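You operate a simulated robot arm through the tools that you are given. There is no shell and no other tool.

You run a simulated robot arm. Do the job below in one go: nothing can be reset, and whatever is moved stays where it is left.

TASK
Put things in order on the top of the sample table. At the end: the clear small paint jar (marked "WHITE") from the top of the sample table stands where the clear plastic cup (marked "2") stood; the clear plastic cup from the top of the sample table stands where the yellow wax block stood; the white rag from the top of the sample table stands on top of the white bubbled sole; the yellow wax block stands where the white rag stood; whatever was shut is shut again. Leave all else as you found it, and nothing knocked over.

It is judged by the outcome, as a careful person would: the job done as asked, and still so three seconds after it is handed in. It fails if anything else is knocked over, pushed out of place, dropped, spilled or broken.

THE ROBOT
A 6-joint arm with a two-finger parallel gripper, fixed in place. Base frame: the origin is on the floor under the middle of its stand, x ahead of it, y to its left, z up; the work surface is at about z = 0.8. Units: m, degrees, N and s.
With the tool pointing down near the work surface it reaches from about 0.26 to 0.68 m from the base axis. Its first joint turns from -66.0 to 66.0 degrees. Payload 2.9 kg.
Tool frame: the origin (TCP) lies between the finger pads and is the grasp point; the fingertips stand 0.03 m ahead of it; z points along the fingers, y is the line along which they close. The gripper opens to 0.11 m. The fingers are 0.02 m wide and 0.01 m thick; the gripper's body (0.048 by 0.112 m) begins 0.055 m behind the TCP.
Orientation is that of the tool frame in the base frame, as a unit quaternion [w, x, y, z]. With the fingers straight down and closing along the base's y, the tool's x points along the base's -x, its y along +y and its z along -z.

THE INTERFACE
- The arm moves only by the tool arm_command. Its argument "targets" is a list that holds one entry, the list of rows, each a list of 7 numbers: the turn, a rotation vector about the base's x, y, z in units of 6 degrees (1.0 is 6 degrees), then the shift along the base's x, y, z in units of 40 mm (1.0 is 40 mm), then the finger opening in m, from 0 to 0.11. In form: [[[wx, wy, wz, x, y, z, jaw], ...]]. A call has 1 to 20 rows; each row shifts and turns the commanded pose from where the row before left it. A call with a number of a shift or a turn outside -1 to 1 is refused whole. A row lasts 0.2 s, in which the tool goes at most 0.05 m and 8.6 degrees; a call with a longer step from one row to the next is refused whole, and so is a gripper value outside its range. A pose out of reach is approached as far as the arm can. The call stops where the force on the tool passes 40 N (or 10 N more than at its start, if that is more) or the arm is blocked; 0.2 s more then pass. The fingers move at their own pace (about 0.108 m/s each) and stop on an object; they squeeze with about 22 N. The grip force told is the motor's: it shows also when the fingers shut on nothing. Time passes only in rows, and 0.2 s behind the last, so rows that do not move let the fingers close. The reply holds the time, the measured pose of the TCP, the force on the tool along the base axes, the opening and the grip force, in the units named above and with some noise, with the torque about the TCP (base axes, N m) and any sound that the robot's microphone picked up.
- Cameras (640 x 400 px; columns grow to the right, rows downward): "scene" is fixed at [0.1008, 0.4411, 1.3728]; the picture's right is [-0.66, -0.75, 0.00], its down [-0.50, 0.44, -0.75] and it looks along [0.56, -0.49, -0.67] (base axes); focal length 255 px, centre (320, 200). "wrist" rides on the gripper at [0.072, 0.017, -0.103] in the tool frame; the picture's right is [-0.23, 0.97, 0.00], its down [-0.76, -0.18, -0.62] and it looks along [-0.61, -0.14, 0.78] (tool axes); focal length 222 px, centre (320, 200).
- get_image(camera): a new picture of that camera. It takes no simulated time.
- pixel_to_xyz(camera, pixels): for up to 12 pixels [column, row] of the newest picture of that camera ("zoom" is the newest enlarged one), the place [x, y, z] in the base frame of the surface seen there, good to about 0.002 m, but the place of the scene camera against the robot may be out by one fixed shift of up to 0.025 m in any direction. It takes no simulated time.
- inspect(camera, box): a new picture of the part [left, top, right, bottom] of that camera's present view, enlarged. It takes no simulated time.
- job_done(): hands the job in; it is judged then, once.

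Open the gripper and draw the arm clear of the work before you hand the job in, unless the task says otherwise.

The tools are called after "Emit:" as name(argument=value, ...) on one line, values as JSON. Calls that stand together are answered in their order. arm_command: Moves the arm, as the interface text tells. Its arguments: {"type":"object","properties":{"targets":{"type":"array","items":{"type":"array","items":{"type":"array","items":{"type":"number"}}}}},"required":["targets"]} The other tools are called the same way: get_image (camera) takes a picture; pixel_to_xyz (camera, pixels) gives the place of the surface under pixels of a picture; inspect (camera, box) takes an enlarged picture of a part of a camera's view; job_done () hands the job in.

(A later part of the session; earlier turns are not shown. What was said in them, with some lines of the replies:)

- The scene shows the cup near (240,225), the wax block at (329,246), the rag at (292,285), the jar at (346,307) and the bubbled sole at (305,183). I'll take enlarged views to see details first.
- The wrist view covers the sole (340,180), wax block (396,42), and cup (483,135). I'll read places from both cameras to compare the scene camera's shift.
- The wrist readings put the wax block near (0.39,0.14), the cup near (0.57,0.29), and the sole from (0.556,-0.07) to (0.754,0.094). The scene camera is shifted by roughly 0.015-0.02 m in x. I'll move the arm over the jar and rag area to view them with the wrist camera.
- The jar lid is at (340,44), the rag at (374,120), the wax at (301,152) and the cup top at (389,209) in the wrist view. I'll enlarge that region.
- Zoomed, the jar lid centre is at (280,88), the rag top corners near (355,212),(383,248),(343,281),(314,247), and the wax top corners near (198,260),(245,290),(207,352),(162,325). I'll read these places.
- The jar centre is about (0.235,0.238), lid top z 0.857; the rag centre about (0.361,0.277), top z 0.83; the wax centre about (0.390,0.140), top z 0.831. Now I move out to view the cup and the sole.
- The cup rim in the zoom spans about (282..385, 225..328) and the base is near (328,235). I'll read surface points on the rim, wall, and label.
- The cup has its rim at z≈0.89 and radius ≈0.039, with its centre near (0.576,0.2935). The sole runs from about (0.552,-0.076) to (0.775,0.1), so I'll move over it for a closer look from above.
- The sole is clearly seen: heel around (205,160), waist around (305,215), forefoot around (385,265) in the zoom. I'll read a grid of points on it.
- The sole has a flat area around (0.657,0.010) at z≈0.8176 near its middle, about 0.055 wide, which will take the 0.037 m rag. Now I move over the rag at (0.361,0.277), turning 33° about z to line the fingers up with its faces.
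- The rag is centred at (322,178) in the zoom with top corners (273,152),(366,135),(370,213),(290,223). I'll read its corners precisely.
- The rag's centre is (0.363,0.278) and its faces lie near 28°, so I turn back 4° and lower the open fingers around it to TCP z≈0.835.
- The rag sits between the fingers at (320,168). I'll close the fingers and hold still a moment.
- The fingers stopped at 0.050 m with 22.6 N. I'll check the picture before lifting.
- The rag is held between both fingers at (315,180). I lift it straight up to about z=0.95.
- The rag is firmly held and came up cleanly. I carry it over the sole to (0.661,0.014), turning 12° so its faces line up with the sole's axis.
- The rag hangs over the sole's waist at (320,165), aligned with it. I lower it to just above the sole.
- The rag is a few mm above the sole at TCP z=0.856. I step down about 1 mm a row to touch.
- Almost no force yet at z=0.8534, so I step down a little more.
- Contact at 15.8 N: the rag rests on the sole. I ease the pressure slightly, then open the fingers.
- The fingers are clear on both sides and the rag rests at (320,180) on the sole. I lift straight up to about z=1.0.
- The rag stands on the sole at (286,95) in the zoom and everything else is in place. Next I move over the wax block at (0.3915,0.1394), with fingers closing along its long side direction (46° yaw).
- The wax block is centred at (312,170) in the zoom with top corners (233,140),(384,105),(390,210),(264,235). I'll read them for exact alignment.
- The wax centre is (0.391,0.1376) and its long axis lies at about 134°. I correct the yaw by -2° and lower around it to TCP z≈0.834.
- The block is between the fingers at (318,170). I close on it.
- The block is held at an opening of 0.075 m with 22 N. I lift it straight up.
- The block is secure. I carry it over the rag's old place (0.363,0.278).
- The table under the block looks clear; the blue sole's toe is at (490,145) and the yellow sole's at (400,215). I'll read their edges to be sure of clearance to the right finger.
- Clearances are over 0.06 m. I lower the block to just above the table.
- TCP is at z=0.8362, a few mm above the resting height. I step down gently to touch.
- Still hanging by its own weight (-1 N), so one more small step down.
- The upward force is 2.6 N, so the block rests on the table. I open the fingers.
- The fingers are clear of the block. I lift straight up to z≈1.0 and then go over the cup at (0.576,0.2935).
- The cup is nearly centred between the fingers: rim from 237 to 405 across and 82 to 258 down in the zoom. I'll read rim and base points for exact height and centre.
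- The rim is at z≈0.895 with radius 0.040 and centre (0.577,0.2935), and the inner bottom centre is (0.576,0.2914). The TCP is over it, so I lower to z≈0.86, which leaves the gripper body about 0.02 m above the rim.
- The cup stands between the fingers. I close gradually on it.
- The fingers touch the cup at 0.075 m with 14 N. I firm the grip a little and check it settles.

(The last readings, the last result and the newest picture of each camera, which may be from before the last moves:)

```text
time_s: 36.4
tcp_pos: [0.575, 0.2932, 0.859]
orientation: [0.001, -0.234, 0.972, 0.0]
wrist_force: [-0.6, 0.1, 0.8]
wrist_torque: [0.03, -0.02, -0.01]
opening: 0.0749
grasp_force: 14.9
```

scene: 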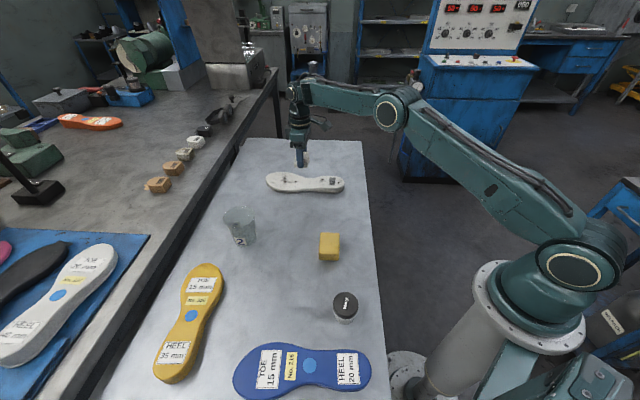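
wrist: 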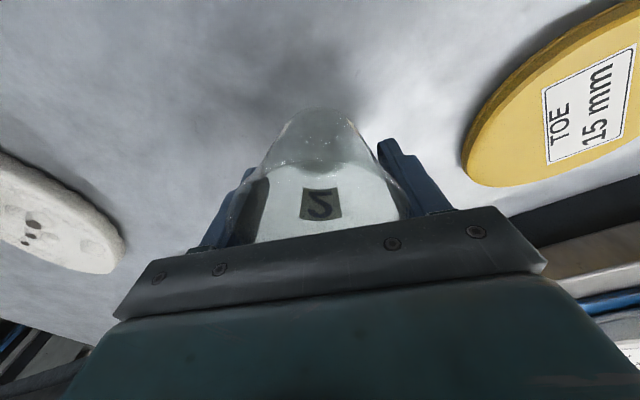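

The grip holds at 0.075 m and 15 N with no sound. I lift a little and look.

Emit:
arm_command(targets=[[[0, 0, 0, 0, 0, 0.15, 0.045], [0, 0, 0, 0, 0, 0.25, 0.045], [0, 0, 0, 0, 0, 0.25, 0.045], [0, 0, 0, 0, 0, 0, 0.045]]])

Emit:
get_image(camera="wrist")

Emit:
inspect(camera="scene", box=[180, 150, 320, 290])

```text
time_s: 37.4
tcp_pos: [0.575, 0.295, 0.8844]
orientation: [0.0, -0.235, 0.972, 0.0]
wrist_force: [0.2, 0.7, 0.0]
wrist_torque: [0.0, 0.02, -0.02]
opening: 0.0749
grasp_force: 13.3
```

```text
taken
```

wrist: 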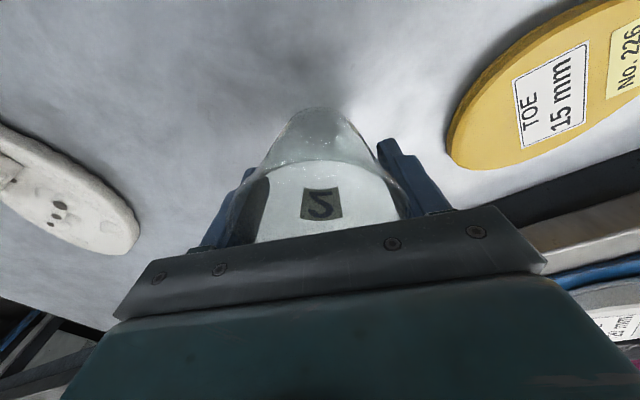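

```text
2.86 times, centred on (250, 220) of scene
```

zoom: 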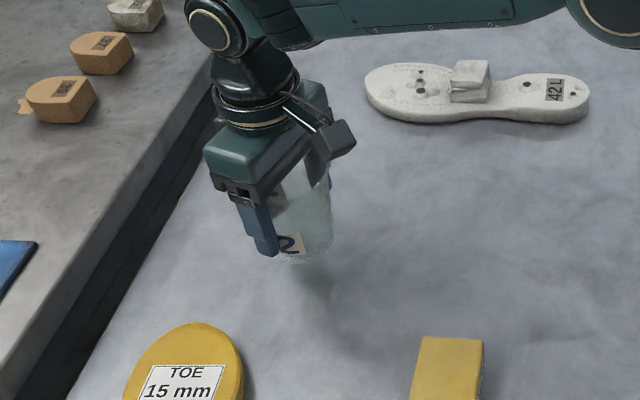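

The cup rose upright with the grip steady. I raise it further and carry it over the wax block's old place (0.391,0.1376).

Emit:
arm_command(targets=[[[0, 0, 0, 0, 0, 0.5, 0.045], [0, 0, 0, 0, 0, 0.7, 0.045], [0, 0, 0, 0, 0, 0.7, 0.045], [0, 0, 0, -0.3, -0.25, 0.2, 0.045], [0, 0, 0, -0.575, -0.49, 0, 0.045], [0, 0, 0, -0.575, -0.49, 0, 0.045], [0, 0, 0, -0.575, -0.49, 0, 0.045], [0, 0, 0, -0.575, -0.49, 0, 0.045], [0, 0, 0, -0.575, -0.49, 0, 0.045], [0, 0, 0, -0.575, -0.49, 0, 0.045], [0, 0, 0, -0.575, -0.49, 0, 0.045], [0, 0, 0, -0.3, -0.25, 0, 0.045], [0, 0, 0, 0, 0, 0, 0.045]]])

Emit:
get_image(camera="wrist")

Emit:
get_image(camera="scene")

```text
time_s: 40.2
tcp_pos: [0.3894, 0.1344, 0.9679]
orientation: [0.0, -0.235, 0.972, 0.0]
wrist_force: [0.4, -0.4, 0.2]
wrist_torque: [-0.02, 0.04, 0.01]
opening: 0.0747
grasp_force: 13.9
```

```text
taken
```

wrist: 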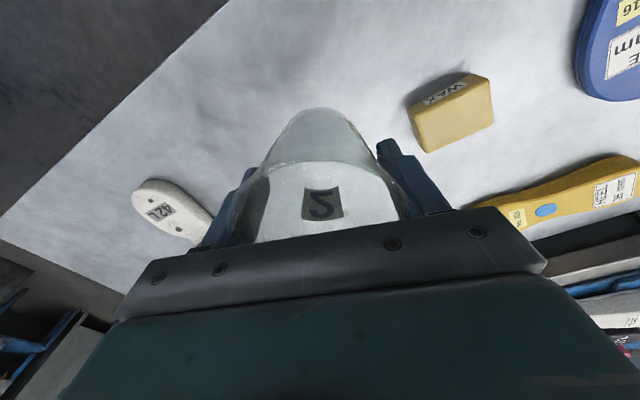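

```text
taken
```

scene: 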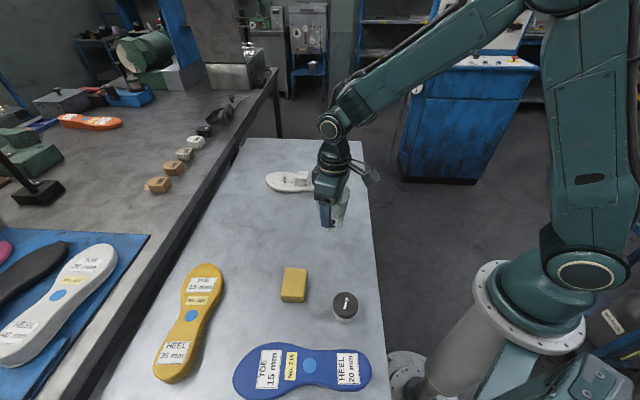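

The cup is over the place with TCP at (0.3894,0.1344); a small +y correction is needed. I lower it to about 2 mm above the table.

Emit:
arm_command(targets=[[[0, 0, 0, 0.02, 0.06, -0.4, 0.045], [0, 0, 0, 0, 0, -0.6, 0.045], [0, 0, 0, 0, 0, -0.6, 0.045], [0, 0, 0, 0, 0, -0.5, 0.045], [0, 0, 0, 0, 0, -0.3, 0.045], [0, 0, 0, 0, 0, -0.2, 0.045], [0, 0, 0, 0, 0, 0, 0.045]]])

Emit:
get_image(camera="wrist")

```text
time_s: 41.8
tcp_pos: [0.3902, 0.1383, 0.8645]
orientation: [0.0, -0.234, 0.972, 0.0]
wrist_force: [-1.2, 0.4, 0.1]
wrist_torque: [0.03, 0.0, 0.0]
opening: 0.0747
grasp_force: 14.2
```

```text
taken
```

wrist: 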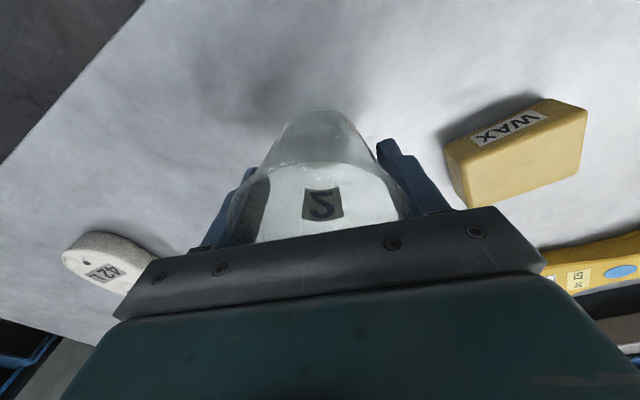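

TCP is at 0.8645 and contact is expected near 0.859. I step down in small moves.

Emit:
arm_command(targets=[[[0, 0, 0, 0, 0, -0.05, 0.045], [0, 0, 0, 0, 0, -0.04, 0.045], [0, 0, 0, 0, 0, -0.02, 0.045], [0, 0, 0, 0, 0, 0, 0.045]]])

```text
time_s: 42.8
tcp_pos: [0.3903, 0.1396, 0.8612]
orientation: [0.0, -0.234, 0.972, 0.0]
wrist_force: [-0.4, 1.1, -0.3]
wrist_torque: [0.01, 0.03, 0.0]
opening: 0.074
grasp_force: 13.6
```

No contact yet at 0.861. I step down another millimetre or so.

Emit:
arm_command(targets=[[[0, 0, 0, 0, 0, -0.02, 0.045], [0, 0, 0, 0, 0, -0.015, 0.045], [0, 0, 0, 0, 0, 0, 0.045]]])

```text
time_s: 43.6
tcp_pos: [0.3916, 0.1394, 0.8587]
orientation: [0.0, -0.234, 0.972, 0.0]
wrist_force: [-1.4, 0.2, -0.5]
wrist_torque: [0.0, -0.01, -0.01]
opening: 0.0738
grasp_force: 14.6
```

The force is still about zero while the opening shrank slightly to 0.0738, so I'll look at whether the cup is touching the table.

Emit:
get_image(camera="wrist")

Emit:
inspect(camera="scene", box=[270, 190, 390, 310])

```text
taken
```

wrist: 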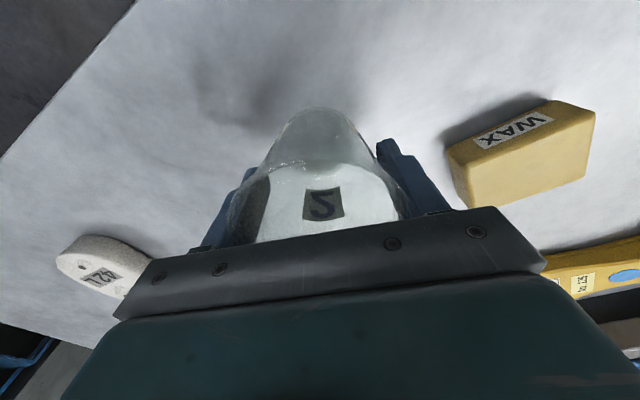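

```text
3.33 times, centred on (330, 250) of scene
```

zoom: 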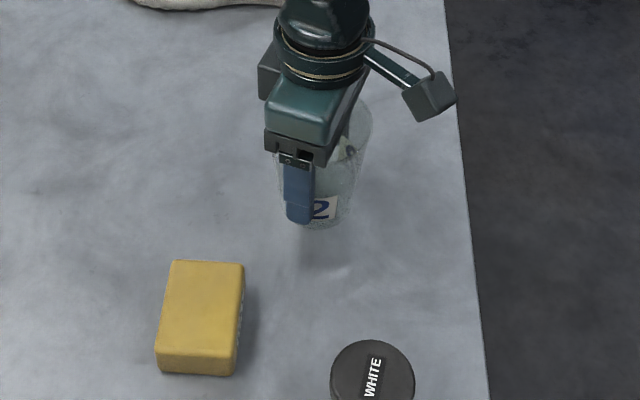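

The cup's image relative to the gripper is unchanged, so it has not slipped; it's about a millimetre off the table. I step down once more.

Emit:
arm_command(targets=[[[0, 0, 0, 0, 0, -0.02, 0.045], [0, 0, 0, 0, 0, 0, 0.045]]])

```text
time_s: 44.2
tcp_pos: [0.3913, 0.1392, 0.8597]
orientation: [0.0, -0.234, 0.972, 0.001]
wrist_force: [-0.1, -0.4, 7.3]
wrist_torque: [0.01, 0.08, -0.05]
opening: 0.0737
grasp_force: 13.9
```

Contact at 7.3 N: the cup stands on the table. I open the fingers slowly.

Emit:
arm_command(targets=[[[0, 0, 0, 0, 0, 0.01, 0.06], [0, 0, 0, 0, 0, 0, 0.072], [0, 0, 0, 0, 0, 0, 0.08], [0, 0, 0, 0, 0, 0, 0.09], [0, 0, 0, 0, 0, 0, 0.1], [0, 0, 0, 0, 0, 0, 0.11], [0, 0, 0, 0, 0, 0, 0.11]]])

Emit:
get_image(camera="wrist")

```text
time_s: 45.8
tcp_pos: [0.3899, 0.1384, 0.8598]
orientation: [0.001, -0.234, 0.972, 0.0]
wrist_force: [-0.5, 0.3, 0.5]
wrist_torque: [-0.02, 0.0, -0.01]
opening: 0.1098
grasp_force: 0.0
```

```text
taken
```

wrist: 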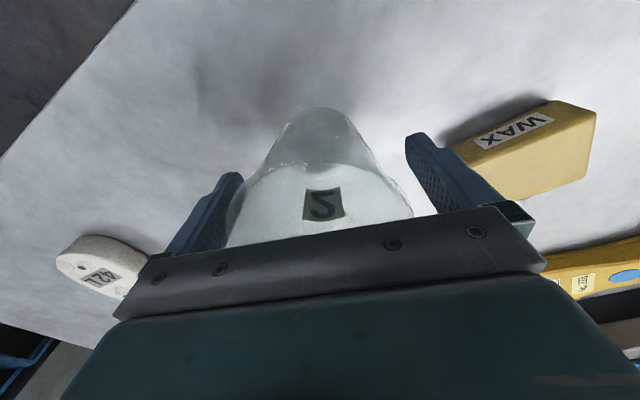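

Both fingers are clear of the cup. I raise the arm straight up to about z=1.02.

Emit:
arm_command(targets=[[[0, 0, 0, 0, 0, 0.4, 0.11], [0, 0, 0, 0, 0, 0.6, 0.11], [0, 0, 0, 0, 0, 0.7, 0.11], [0, 0, 0, 0, 0, 0.8, 0.11], [0, 0, 0, 0, 0, 0.8, 0.11], [0, 0, 0, 0, 0, 0.8, 0.11]]])

Emit:
get_image(camera="wrist")

Emit:
inspect(camera="scene", box=[220, 150, 420, 350])

```text
time_s: 47.2
tcp_pos: [0.3922, 0.1394, 1.0225]
orientation: [0.0, -0.234, 0.972, -0.001]
wrist_force: [0.8, 0.0, -0.3]
wrist_torque: [0.01, 0.01, 0.02]
opening: 0.1101
grasp_force: 0.0
```

```text
taken
```

wrist: 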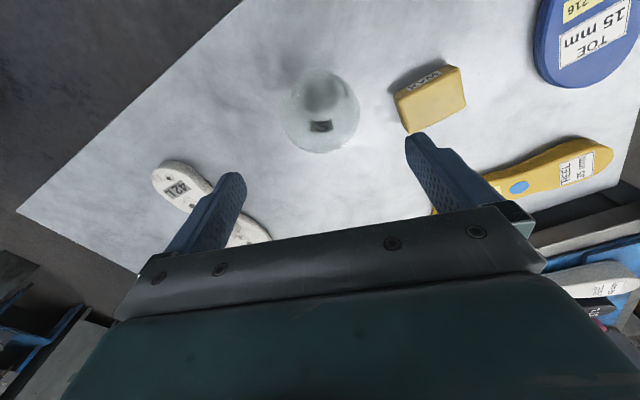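

```text
2.00 times, centred on (320, 250) of scene
```

zoom: 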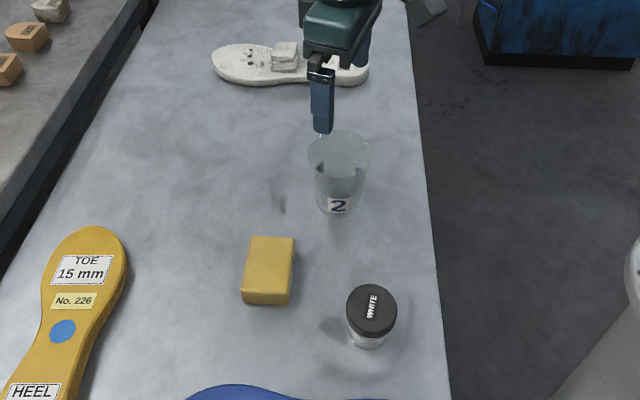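

The cup stands upright where the wax was, at zoom (338,175), with its base at (338,208). Next I move over the jar at (0.235,0.2375) to look at it closely.

Emit:
arm_command(targets=[[[0, 0, 0.6, -0.785, 0.4925, -0.1, 0.11], [0, 0, 0.6, -0.785, 0.4925, -0.1, 0.11], [0, 0, 0.6, -0.785, 0.4925, -0.1, 0.11], [0, 0, 0.6, -0.785, 0.4925, -0.1, 0.11], [0, 0, 0.6, -0.785, 0.4925, -0.1, 0.11], [0, 0, 0, 0, 0, 0, 0.11]]])

Emit:
get_image(camera="wrist")

Emit:
inspect(camera="wrist", box=[220, 30, 420, 230])

```text
time_s: 48.6
tcp_pos: [0.234, 0.2374, 1.0021]
orientation: [0.0, -0.385, 0.923, 0.0]
wrist_force: [-0.1, -0.2, 0.0]
wrist_torque: [-0.04, 0.02, 0.0]
opening: 0.1099
grasp_force: 0.0
```

```text
taken
```

wrist: 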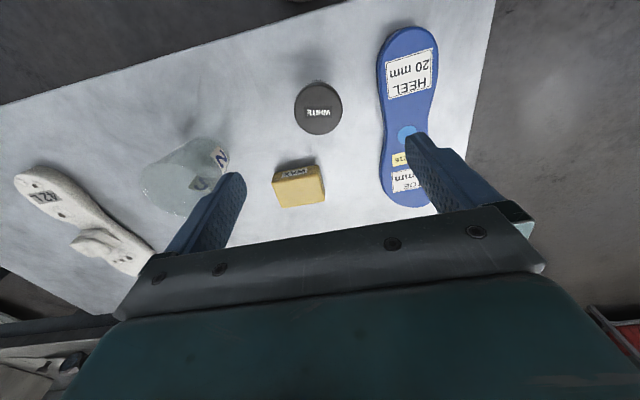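

```text
2.00 times, centred on (320, 130) of wrist
```

zoom: 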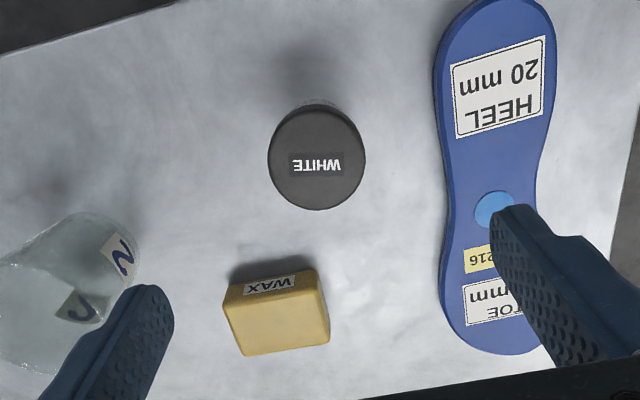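

The lid is a circle centred at (316,157) in the zoom; the blue sole's edge is at about (438,150). I'll read the lid's rim, the sole edge and the cup.

Emit:
pixel_to_xyz(camera="zoom", pixels=[[316, 157], [271, 157], [362, 157], [316, 112], [316, 205], [285, 120], [318, 102], [440, 120], [446, 180], [430, 150], [442, 250], [438, 90]])

Emit:
pixel_to_xyz(camera="zoom", pixels=[[225, 302], [320, 272], [328, 340], [245, 354], [120, 250], [100, 320], [60, 215], [40, 300], [135, 240], [280, 130], [350, 125], [330, 104]])

```text
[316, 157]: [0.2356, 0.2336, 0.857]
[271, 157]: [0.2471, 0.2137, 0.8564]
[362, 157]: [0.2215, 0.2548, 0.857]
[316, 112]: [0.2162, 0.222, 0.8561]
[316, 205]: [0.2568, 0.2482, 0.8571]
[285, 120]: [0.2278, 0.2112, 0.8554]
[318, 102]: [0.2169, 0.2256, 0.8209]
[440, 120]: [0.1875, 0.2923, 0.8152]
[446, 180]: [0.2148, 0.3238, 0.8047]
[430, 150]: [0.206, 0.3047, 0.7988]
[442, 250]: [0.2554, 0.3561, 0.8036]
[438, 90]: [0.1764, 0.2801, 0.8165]
```

```text
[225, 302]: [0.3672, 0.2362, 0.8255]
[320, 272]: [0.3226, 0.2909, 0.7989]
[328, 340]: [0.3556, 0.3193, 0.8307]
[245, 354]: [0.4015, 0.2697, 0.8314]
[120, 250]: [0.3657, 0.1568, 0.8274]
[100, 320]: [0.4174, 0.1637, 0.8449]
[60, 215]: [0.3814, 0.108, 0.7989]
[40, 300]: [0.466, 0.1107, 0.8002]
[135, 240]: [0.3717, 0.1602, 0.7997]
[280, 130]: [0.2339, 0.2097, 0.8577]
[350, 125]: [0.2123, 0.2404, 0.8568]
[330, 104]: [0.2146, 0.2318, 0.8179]
```

The lid centre is about (0.235,0.2355) with 0.05 m diameter; the blue sole's edge is near, so I keep the opening at 0.078 m, which leaves about 0.025 m to it. I lower around the jar to TCP z≈0.835.

Emit:
arm_command(targets=[[[0, 0, 0, 0.025, -0.045, -0.5, 0.09], [0, 0, 0, 0, 0, -0.7, 0.078], [0, 0, 0, 0, 0, -0.7, 0.078], [0, 0, 0, 0, 0, 0, 0.078]]])

Emit:
get_image(camera="wrist")

Emit:
inspect(camera="wrist", box=[220, 30, 420, 230])

```text
time_s: 49.6
tcp_pos: [0.2369, 0.2364, 0.9255]
orientation: [0.0, -0.383, 0.924, 0.0]
wrist_force: [-0.2, 0.3, -0.8]
wrist_torque: [0.0, 0.01, 0.0]
opening: 0.0782
grasp_force: 0.1
```

```text
taken
```

wrist: 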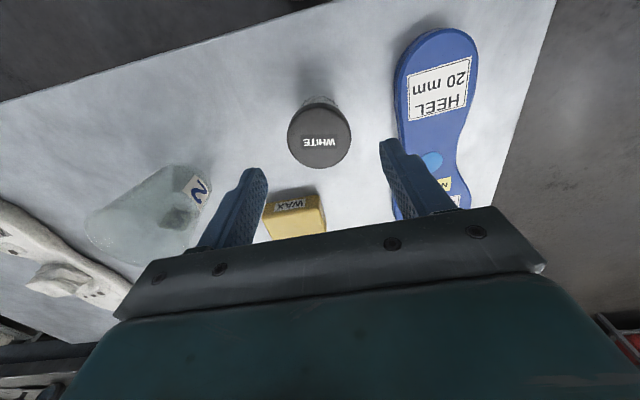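

```text
2.00 times, centred on (320, 130) of wrist
```

zoom: 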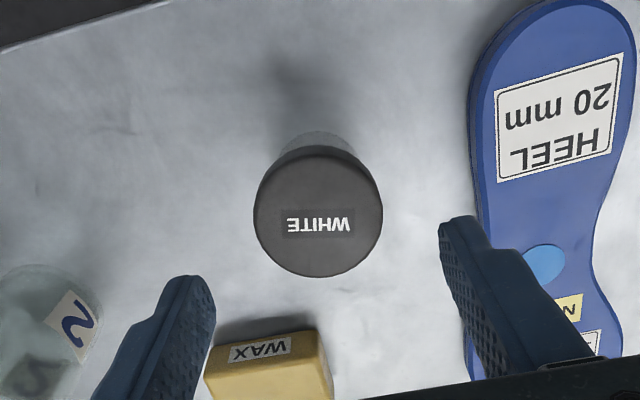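

The lid is centred at (318,212), about 3 mm nearer the base than the finger line. I shift by that much and lower to TCP z≈0.834.

Emit:
arm_command(targets=[[[0, 0, 0, -0.05, -0.05, -0.3, 0.078], [0, 0, 0, 0, 0, -0.6, 0.078], [0, 0, 0, 0, 0, -0.6, 0.078], [0, 0, 0, 0, 0, -0.5, 0.078], [0, 0, 0, 0, 0, -0.27, 0.078], [0, 0, 0, 0, 0, 0, 0.078]]])

Emit:
get_image(camera="wrist")

Emit:
inspect(camera="scene", box=[280, 240, 420, 380])

```text
time_s: 51.0
tcp_pos: [0.234, 0.2351, 0.8353]
orientation: [-0.001, -0.383, 0.924, -0.001]
wrist_force: [0.2, -0.1, 0.0]
wrist_torque: [-0.01, -0.02, 0.02]
opening: 0.0781
grasp_force: 0.1
```

```text
taken
```

wrist: 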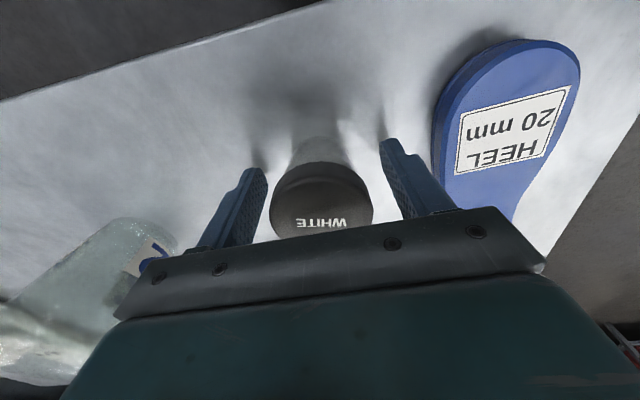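

```text
2.86 times, centred on (350, 310) of scene
```

zoom: 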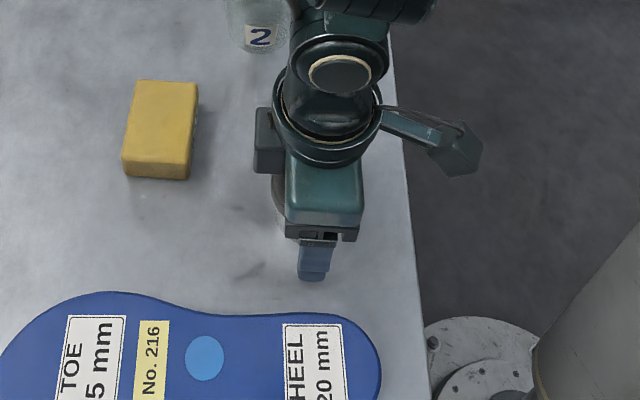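

The jar is between the fingers at (322,200), and the fingers clear the blue sole. I close gradually on it.

Emit:
arm_command(targets=[[[0, 0, 0, 0, 0, 0, 0.065], [0, 0, 0, 0, 0, 0, 0.056], [0, 0, 0, 0, 0, 0, 0.05], [0, 0, 0, 0, 0, 0, 0.04], [0, 0, 0, 0, 0, 0, 0.03], [0, 0, 0, 0, 0, 0, 0.02]]])

Emit:
inspect(camera="wrist", box=[220, 80, 420, 280])

```text
time_s: 52.4
tcp_pos: [0.2332, 0.2341, 0.8367]
orientation: [0.0, -0.384, 0.923, 0.0]
wrist_force: [-0.1, -0.5, -0.2]
wrist_torque: [0.01, 0.05, -0.02]
opening: 0.052
grasp_force: 21.0
```

```text
2.00 times, centred on (320, 180) of wrist
```

zoom: 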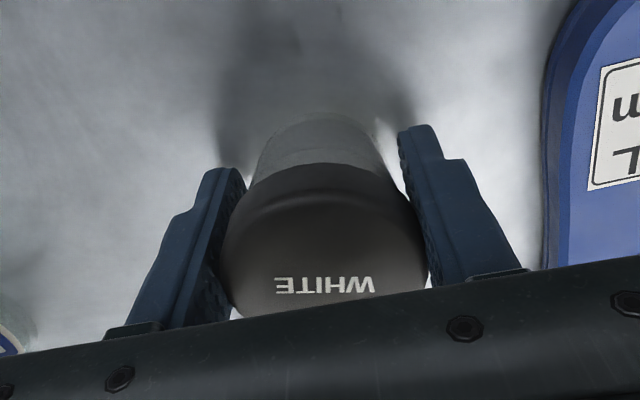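

The fingers hold the jar at its lid (0.052 m, 21 N). I lift just a few millimetres and check that the jar comes along with its lid.

Emit:
arm_command(targets=[[[0, 0, 0, 0, 0, 0.04, 0.02], [0, 0, 0, 0, 0, 0.06, 0.02], [0, 0, 0, 0, 0, 0.05, 0.02], [0, 0, 0, 0, 0, 0, 0.02]]])

Emit:
inspect(camera="wrist", box=[220, 80, 420, 280])

Emit:
inspect(camera="scene", box=[300, 260, 400, 360])

```text
time_s: 53.4
tcp_pos: [0.2331, 0.2341, 0.8408]
orientation: [0.0, -0.384, 0.923, 0.0]
wrist_force: [0.1, -0.1, -0.7]
wrist_torque: [-0.06, -0.02, 0.01]
opening: 0.0519
grasp_force: 21.2
```

```text
2.00 times, centred on (320, 180) of wrist
```

zoom: 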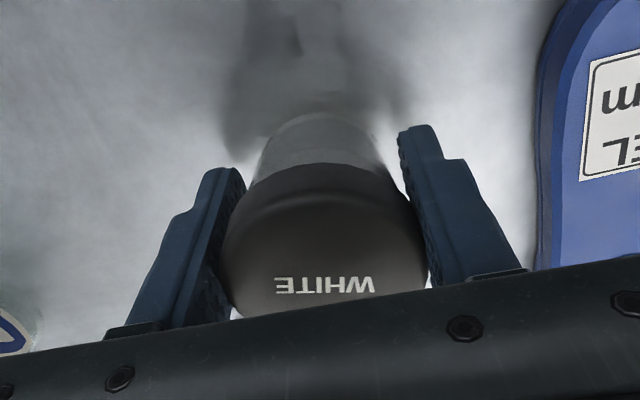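

```text
4.00 times, centred on (350, 310) of scene
```

zoom: 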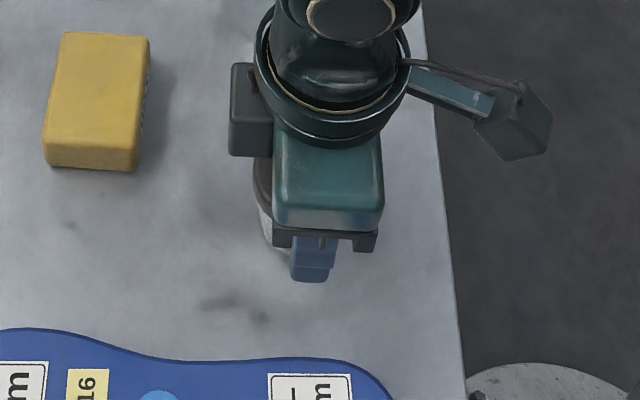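

The glass rose together with the lid with no gap showing. I lift to z≈0.98 and carry the jar to the cup's old place (0.5765,0.293).

Emit:
arm_command(targets=[[[0, 0, 0, 0, 0, 0.3, 0.02], [0, 0, 0, 0, 0, 0.7, 0.02], [0, 0, 0, 0, 0, 0.9, 0.02], [0, 0, 0, 0, 0, 0.9, 0.02], [0, 0, 0, 0, 0, 0.7, 0.02], [0, 0, 0, 0, 0, 0, 0.02]]])

Emit:
get_image(camera="wrist")

```text
time_s: 54.8
tcp_pos: [0.2321, 0.2336, 0.9812]
orientation: [0.0, -0.384, 0.924, 0.0]
wrist_force: [-0.4, 0.2, -1.1]
wrist_torque: [0.02, 0.01, 0.0]
opening: 0.0524
grasp_force: 22.2
```

```text
taken
```

wrist: 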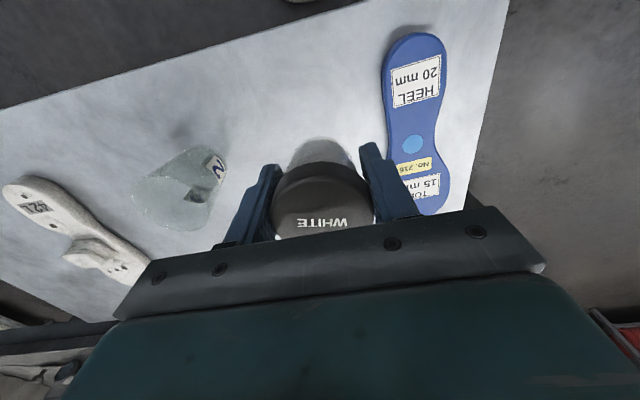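

The jar is whole and held (the glass shows below the lid). I carry it across at this height.

Emit:
arm_command(targets=[[[0, 0, -0.3, 0.5, 0.085, 0, 0.02], [0, 0, -0.3, 0.9, 0.154, 0, 0.02], [0, 0, -0.3, 0.95, 0.163, 0, 0.02], [0, 0, -0.3, 0.95, 0.163, 0, 0.02], [0, 0, -0.3, 0.95, 0.163, 0, 0.02], [0, 0, -0.3, 0.95, 0.163, 0, 0.02], [0, 0, -0.3, 0.95, 0.163, 0, 0.02], [0, 0, -0.3, 0.95, 0.163, 0, 0.02], [0, 0, -0.3, 0.9, 0.154, 0, 0.02], [0, 0, -0.3, 0.58, 0.1, 0, 0.02], [0, 0, 0, 0, 0, 0, 0.02]]])

Emit:
get_image(camera="wrist")

Emit:
get_image(camera="scene")

```text
time_s: 57.2
tcp_pos: [0.5773, 0.2923, 0.9818]
orientation: [0.0, -0.235, 0.972, 0.001]
wrist_force: [1.0, 0.0, -1.8]
wrist_torque: [-0.01, 0.0, 0.02]
opening: 0.0524
grasp_force: 22.0
```

```text
taken
```

wrist: 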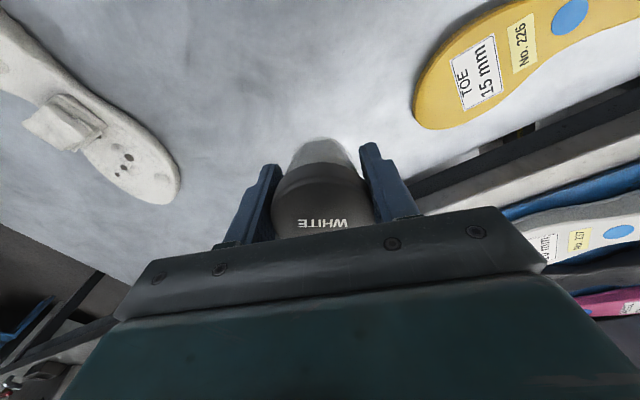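

```text
taken
```

scene: 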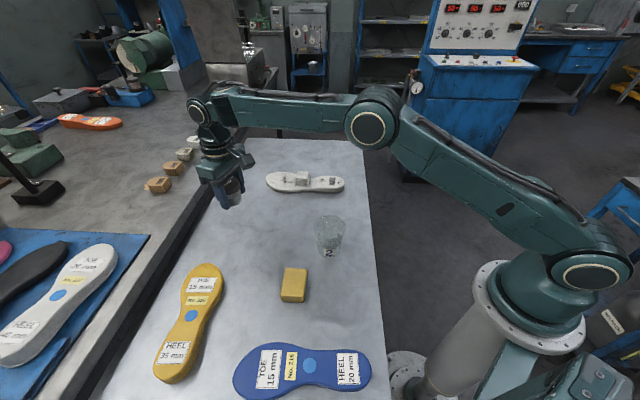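

The jar is over (0.577,0.292) and the spot below is clear. I lower it to about 2-3 mm above the table.

Emit:
arm_command(targets=[[[0, 0, 0, 0, 0, -0.4, 0.02], [0, 0, 0, 0, 0, -0.7, 0.02], [0, 0, 0, 0, 0, -0.7, 0.02], [0, 0, 0, 0, 0, -0.7, 0.02], [0, 0, 0, 0, 0, -0.55, 0.02], [0, 0, 0, 0, 0, -0.3, 0.02], [0, 0, 0, 0, 0, -0.18, 0.02], [0, 0, 0, 0, 0, 0, 0.02]]])

Emit:
get_image(camera="wrist")

```text
time_s: 59.0
tcp_pos: [0.5757, 0.2927, 0.8405]
orientation: [0.0, -0.234, 0.972, 0.0]
wrist_force: [0.3, 0.3, -0.2]
wrist_torque: [0.02, -0.01, 0.01]
opening: 0.0523
grasp_force: 22.5
```

```text
taken
```

wrist: 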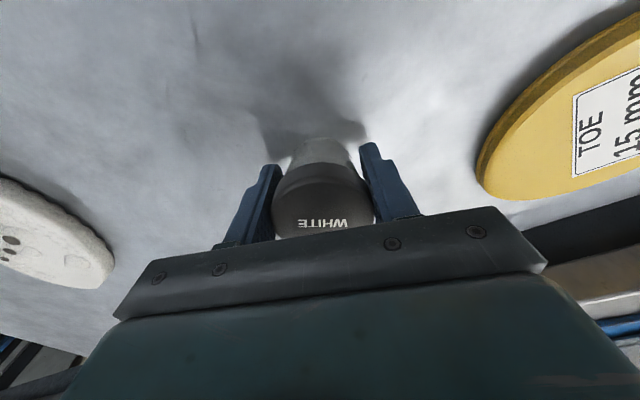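

The TCP is at 0.8405 and contact is expected near 0.836. I step down in small moves.

Emit:
arm_command(targets=[[[0, 0, 0, 0, 0, -0.04, 0.02], [0, 0, 0, 0, 0, -0.03, 0.02], [0, 0, 0, 0, 0, -0.02, 0.02], [0, 0, 0, 0, 0, 0, 0.02]]])

```text
time_s: 60.0
tcp_pos: [0.5752, 0.2932, 0.8374]
orientation: [-0.001, -0.234, 0.972, 0.0]
wrist_force: [0.5, 0.1, -1.3]
wrist_torque: [0.0, -0.02, -0.02]
opening: 0.0522
grasp_force: 22.2
```

Still hanging (-1.3 N). I step down another millimetre.

Emit:
arm_command(targets=[[[0, 0, 0, 0, 0, -0.02, 0.02], [0, 0, 0, 0, 0, 0, 0.02]]])

```text
time_s: 60.6
tcp_pos: [0.5758, 0.2929, 0.8352]
orientation: [0.0, -0.234, 0.972, 0.001]
wrist_force: [-0.5, -0.3, -1.3]
wrist_torque: [0.0, -0.01, -0.01]
opening: 0.052
grasp_force: 21.9
```

No contact yet at 0.835, so another small step down.

Emit:
arm_command(targets=[[[0, 0, 0, 0, 0, -0.02, 0.02], [0, 0, 0, 0, 0, 0, 0.02]]])

```text
time_s: 61.2
tcp_pos: [0.5767, 0.2941, 0.8359]
orientation: [0.0, -0.235, 0.972, 0.0]
wrist_force: [-1.2, 0.0, 2.9]
wrist_torque: [0.08, 0.04, 0.0]
opening: 0.0522
grasp_force: 22.3
```

The force turned to +2.9 N, so the jar stands on the table. I open the fingers gradually.

Emit:
arm_command(targets=[[[0, 0, 0, 0, 0, 0, 0.045], [0, 0, 0, 0, 0, 0, 0.056], [0, 0, 0, 0, 0, 0, 0.066], [0, 0, 0, 0, 0, 0, 0.08], [0, 0, 0, 0, 0, 0, 0.095], [0, 0, 0, 0, 0, 0, 0.095]]])

Emit:
get_image(camera="wrist")

```text
time_s: 62.6
tcp_pos: [0.5771, 0.2938, 0.8352]
orientation: [0.0, -0.234, 0.972, -0.001]
wrist_force: [0.9, 0.1, -0.9]
wrist_torque: [0.01, -0.02, -0.02]
opening: 0.095
grasp_force: 0.0
```

```text
taken
```

wrist: 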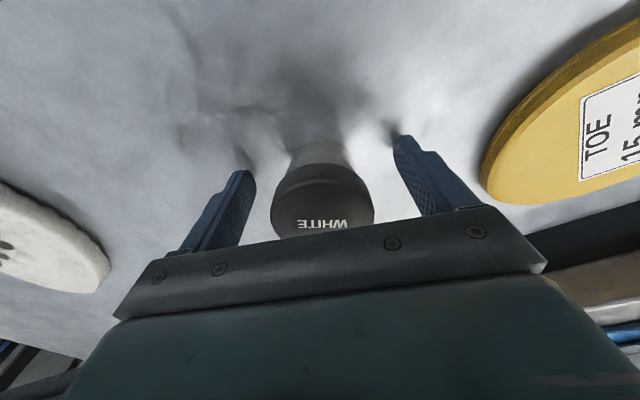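

The jar stands free between the open fingers. I raise the arm straight up to z≈1.05.

Emit:
arm_command(targets=[[[0, 0, 0, 0, 0, 0.4, 0.095], [0, 0, 0, 0, 0, 0.7, 0.095], [0, 0, 0, 0, 0, 0.8, 0.1], [0, 0, 0, 0, 0, 0.9, 0.11], [0, 0, 0, 0, 0, 0.9, 0.11], [0, 0, 0, 0, 0, 0.9, 0.11], [0, 0, 0, 0, 0, 0.8, 0.11]]])

Emit:
get_image(camera="wrist")

Emit:
get_image(camera="scene")

```text
time_s: 64.2
tcp_pos: [0.575, 0.2923, 1.0522]
orientation: [0.001, -0.234, 0.972, 0.0]
wrist_force: [-0.1, -0.4, -0.1]
wrist_torque: [0.01, 0.0, -0.03]
opening: 0.1098
grasp_force: 0.1
```

```text
taken
```

wrist: 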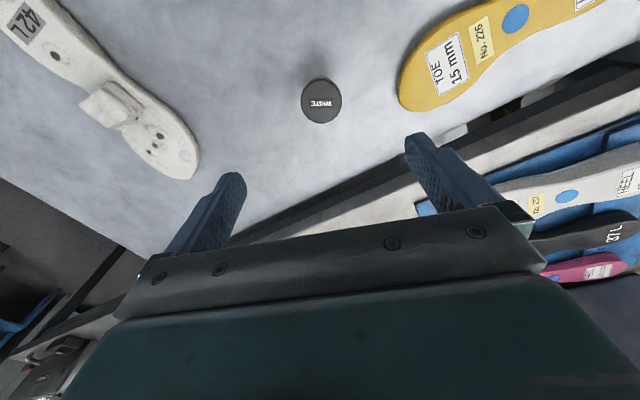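

```text
taken
```

scene: 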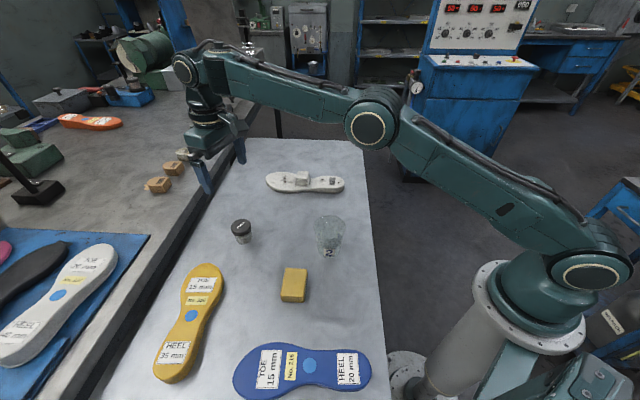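

The jar stands at scene (242,231) where the cup was, the cup at (329,237), the wax at (293,284), and the rag on the sole at (302,178). I draw the arm back to its starting pose, clear of the work, and verify positions from there.

Emit:
pixel_to_xyz(camera="wrist", pixels=[[321, 101], [303, 101], [339, 101], [321, 83], [321, 120]])

Emit:
arm_command(targets=[[[0, 0, 0, -0.2, -0.5, 0.8, 0.11], [0, 0, -0.45, -0.42, -0.72, 0.24, 0.11], [0, 0, -0.45, -0.42, -0.72, 0.24, 0.11], [0, 0, -0.45, -0.42, -0.72, 0.24, 0.11], [0, 0, -0.45, -0.42, -0.72, 0.24, 0.11], [0, 0, -0.45, -0.42, -0.72, 0.24, 0.11], [0, 0, -0.45, -0.42, -0.72, 0.24, 0.11], [0, 0, -0.45, -0.42, -0.72, 0.24, 0.11], [0, 0, -0.45, -0.42, -0.72, 0.24, 0.11], [0, 0, -0.45, -0.42, -0.72, 0.24, 0.11], [0, 0, -0.45, -0.42, -0.2, 0.2, 0.11], [0, 0, 0, 0, 0, 0, 0.11]]])

Emit:
get_image(camera="wrist")

Emit:
get_image(camera="scene")

Emit:
inspect(camera="scene", box=[200, 150, 400, 350])

```text
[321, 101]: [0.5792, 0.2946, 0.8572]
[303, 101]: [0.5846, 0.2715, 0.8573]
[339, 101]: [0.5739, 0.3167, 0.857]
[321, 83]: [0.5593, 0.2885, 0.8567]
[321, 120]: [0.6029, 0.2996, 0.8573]
```

```text
time_s: 66.8
tcp_pos: [0.3995, 0.0062, 1.1776]
orientation: [0.001, -0.001, 1.0, 0.0]
wrist_force: [0.2, 0.0, -0.7]
wrist_torque: [0.03, 0.01, -0.01]
opening: 0.1099
grasp_force: 0.1
```

```text
taken
```

wrist: 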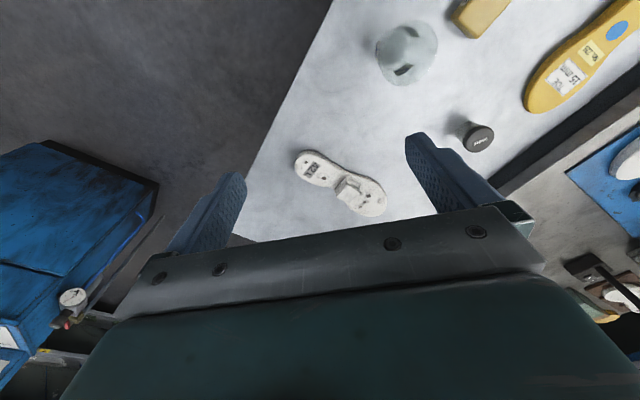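

```text
taken
```

scene: 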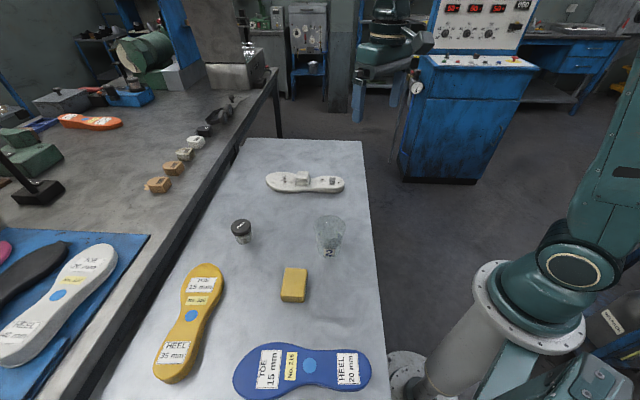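

```text
2.00 times, centred on (300, 250) of scene
```

zoom: 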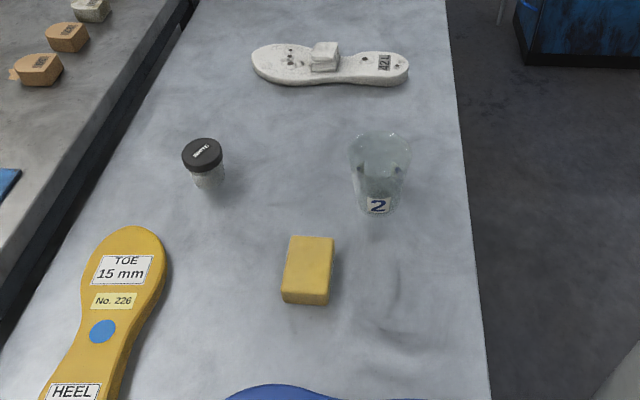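

The final views match the task: the jar, lid on, is at zoom (205,165), the cup at (379,175), the wax at (307,270) and the rag on the sole at (324,57). The soles have not moved. The gripper is open and clear, so I hand the job in.

Emit:
job_done()

```text
The job is handed in.
```

The job is done and handed in; I don't have the result of the judging. These are the final positions, checked with the wrist and scene cameras:

| Item | Where it stands now | How close |
|---|---|---|
| Paint jar ("WHITE") | where the plastic cup stood | within about 3 mm |
| Plastic cup ("2") | where the wax block stood | within about 2 mm by the arm's reading at release |
| Yellow wax block | where the rag stood | within about 1 mm by the arm's reading at release |
| White rag | on top of the bubbled sole, near its middle | stable |

- **Lid:** I lifted the jar by its lid, because the lid is wider than the glass. The glass came up with it, no gap showed, and the lid is still on.
- **Wax block:** I did not turn it, so it keeps its old angle rather than the rag's.
- **Everything else:** Nothing was knocked over or spilled, and the soles look unmoved in the last scene view. The gripper is open and the arm is back close to its starting pose, clear of the table.
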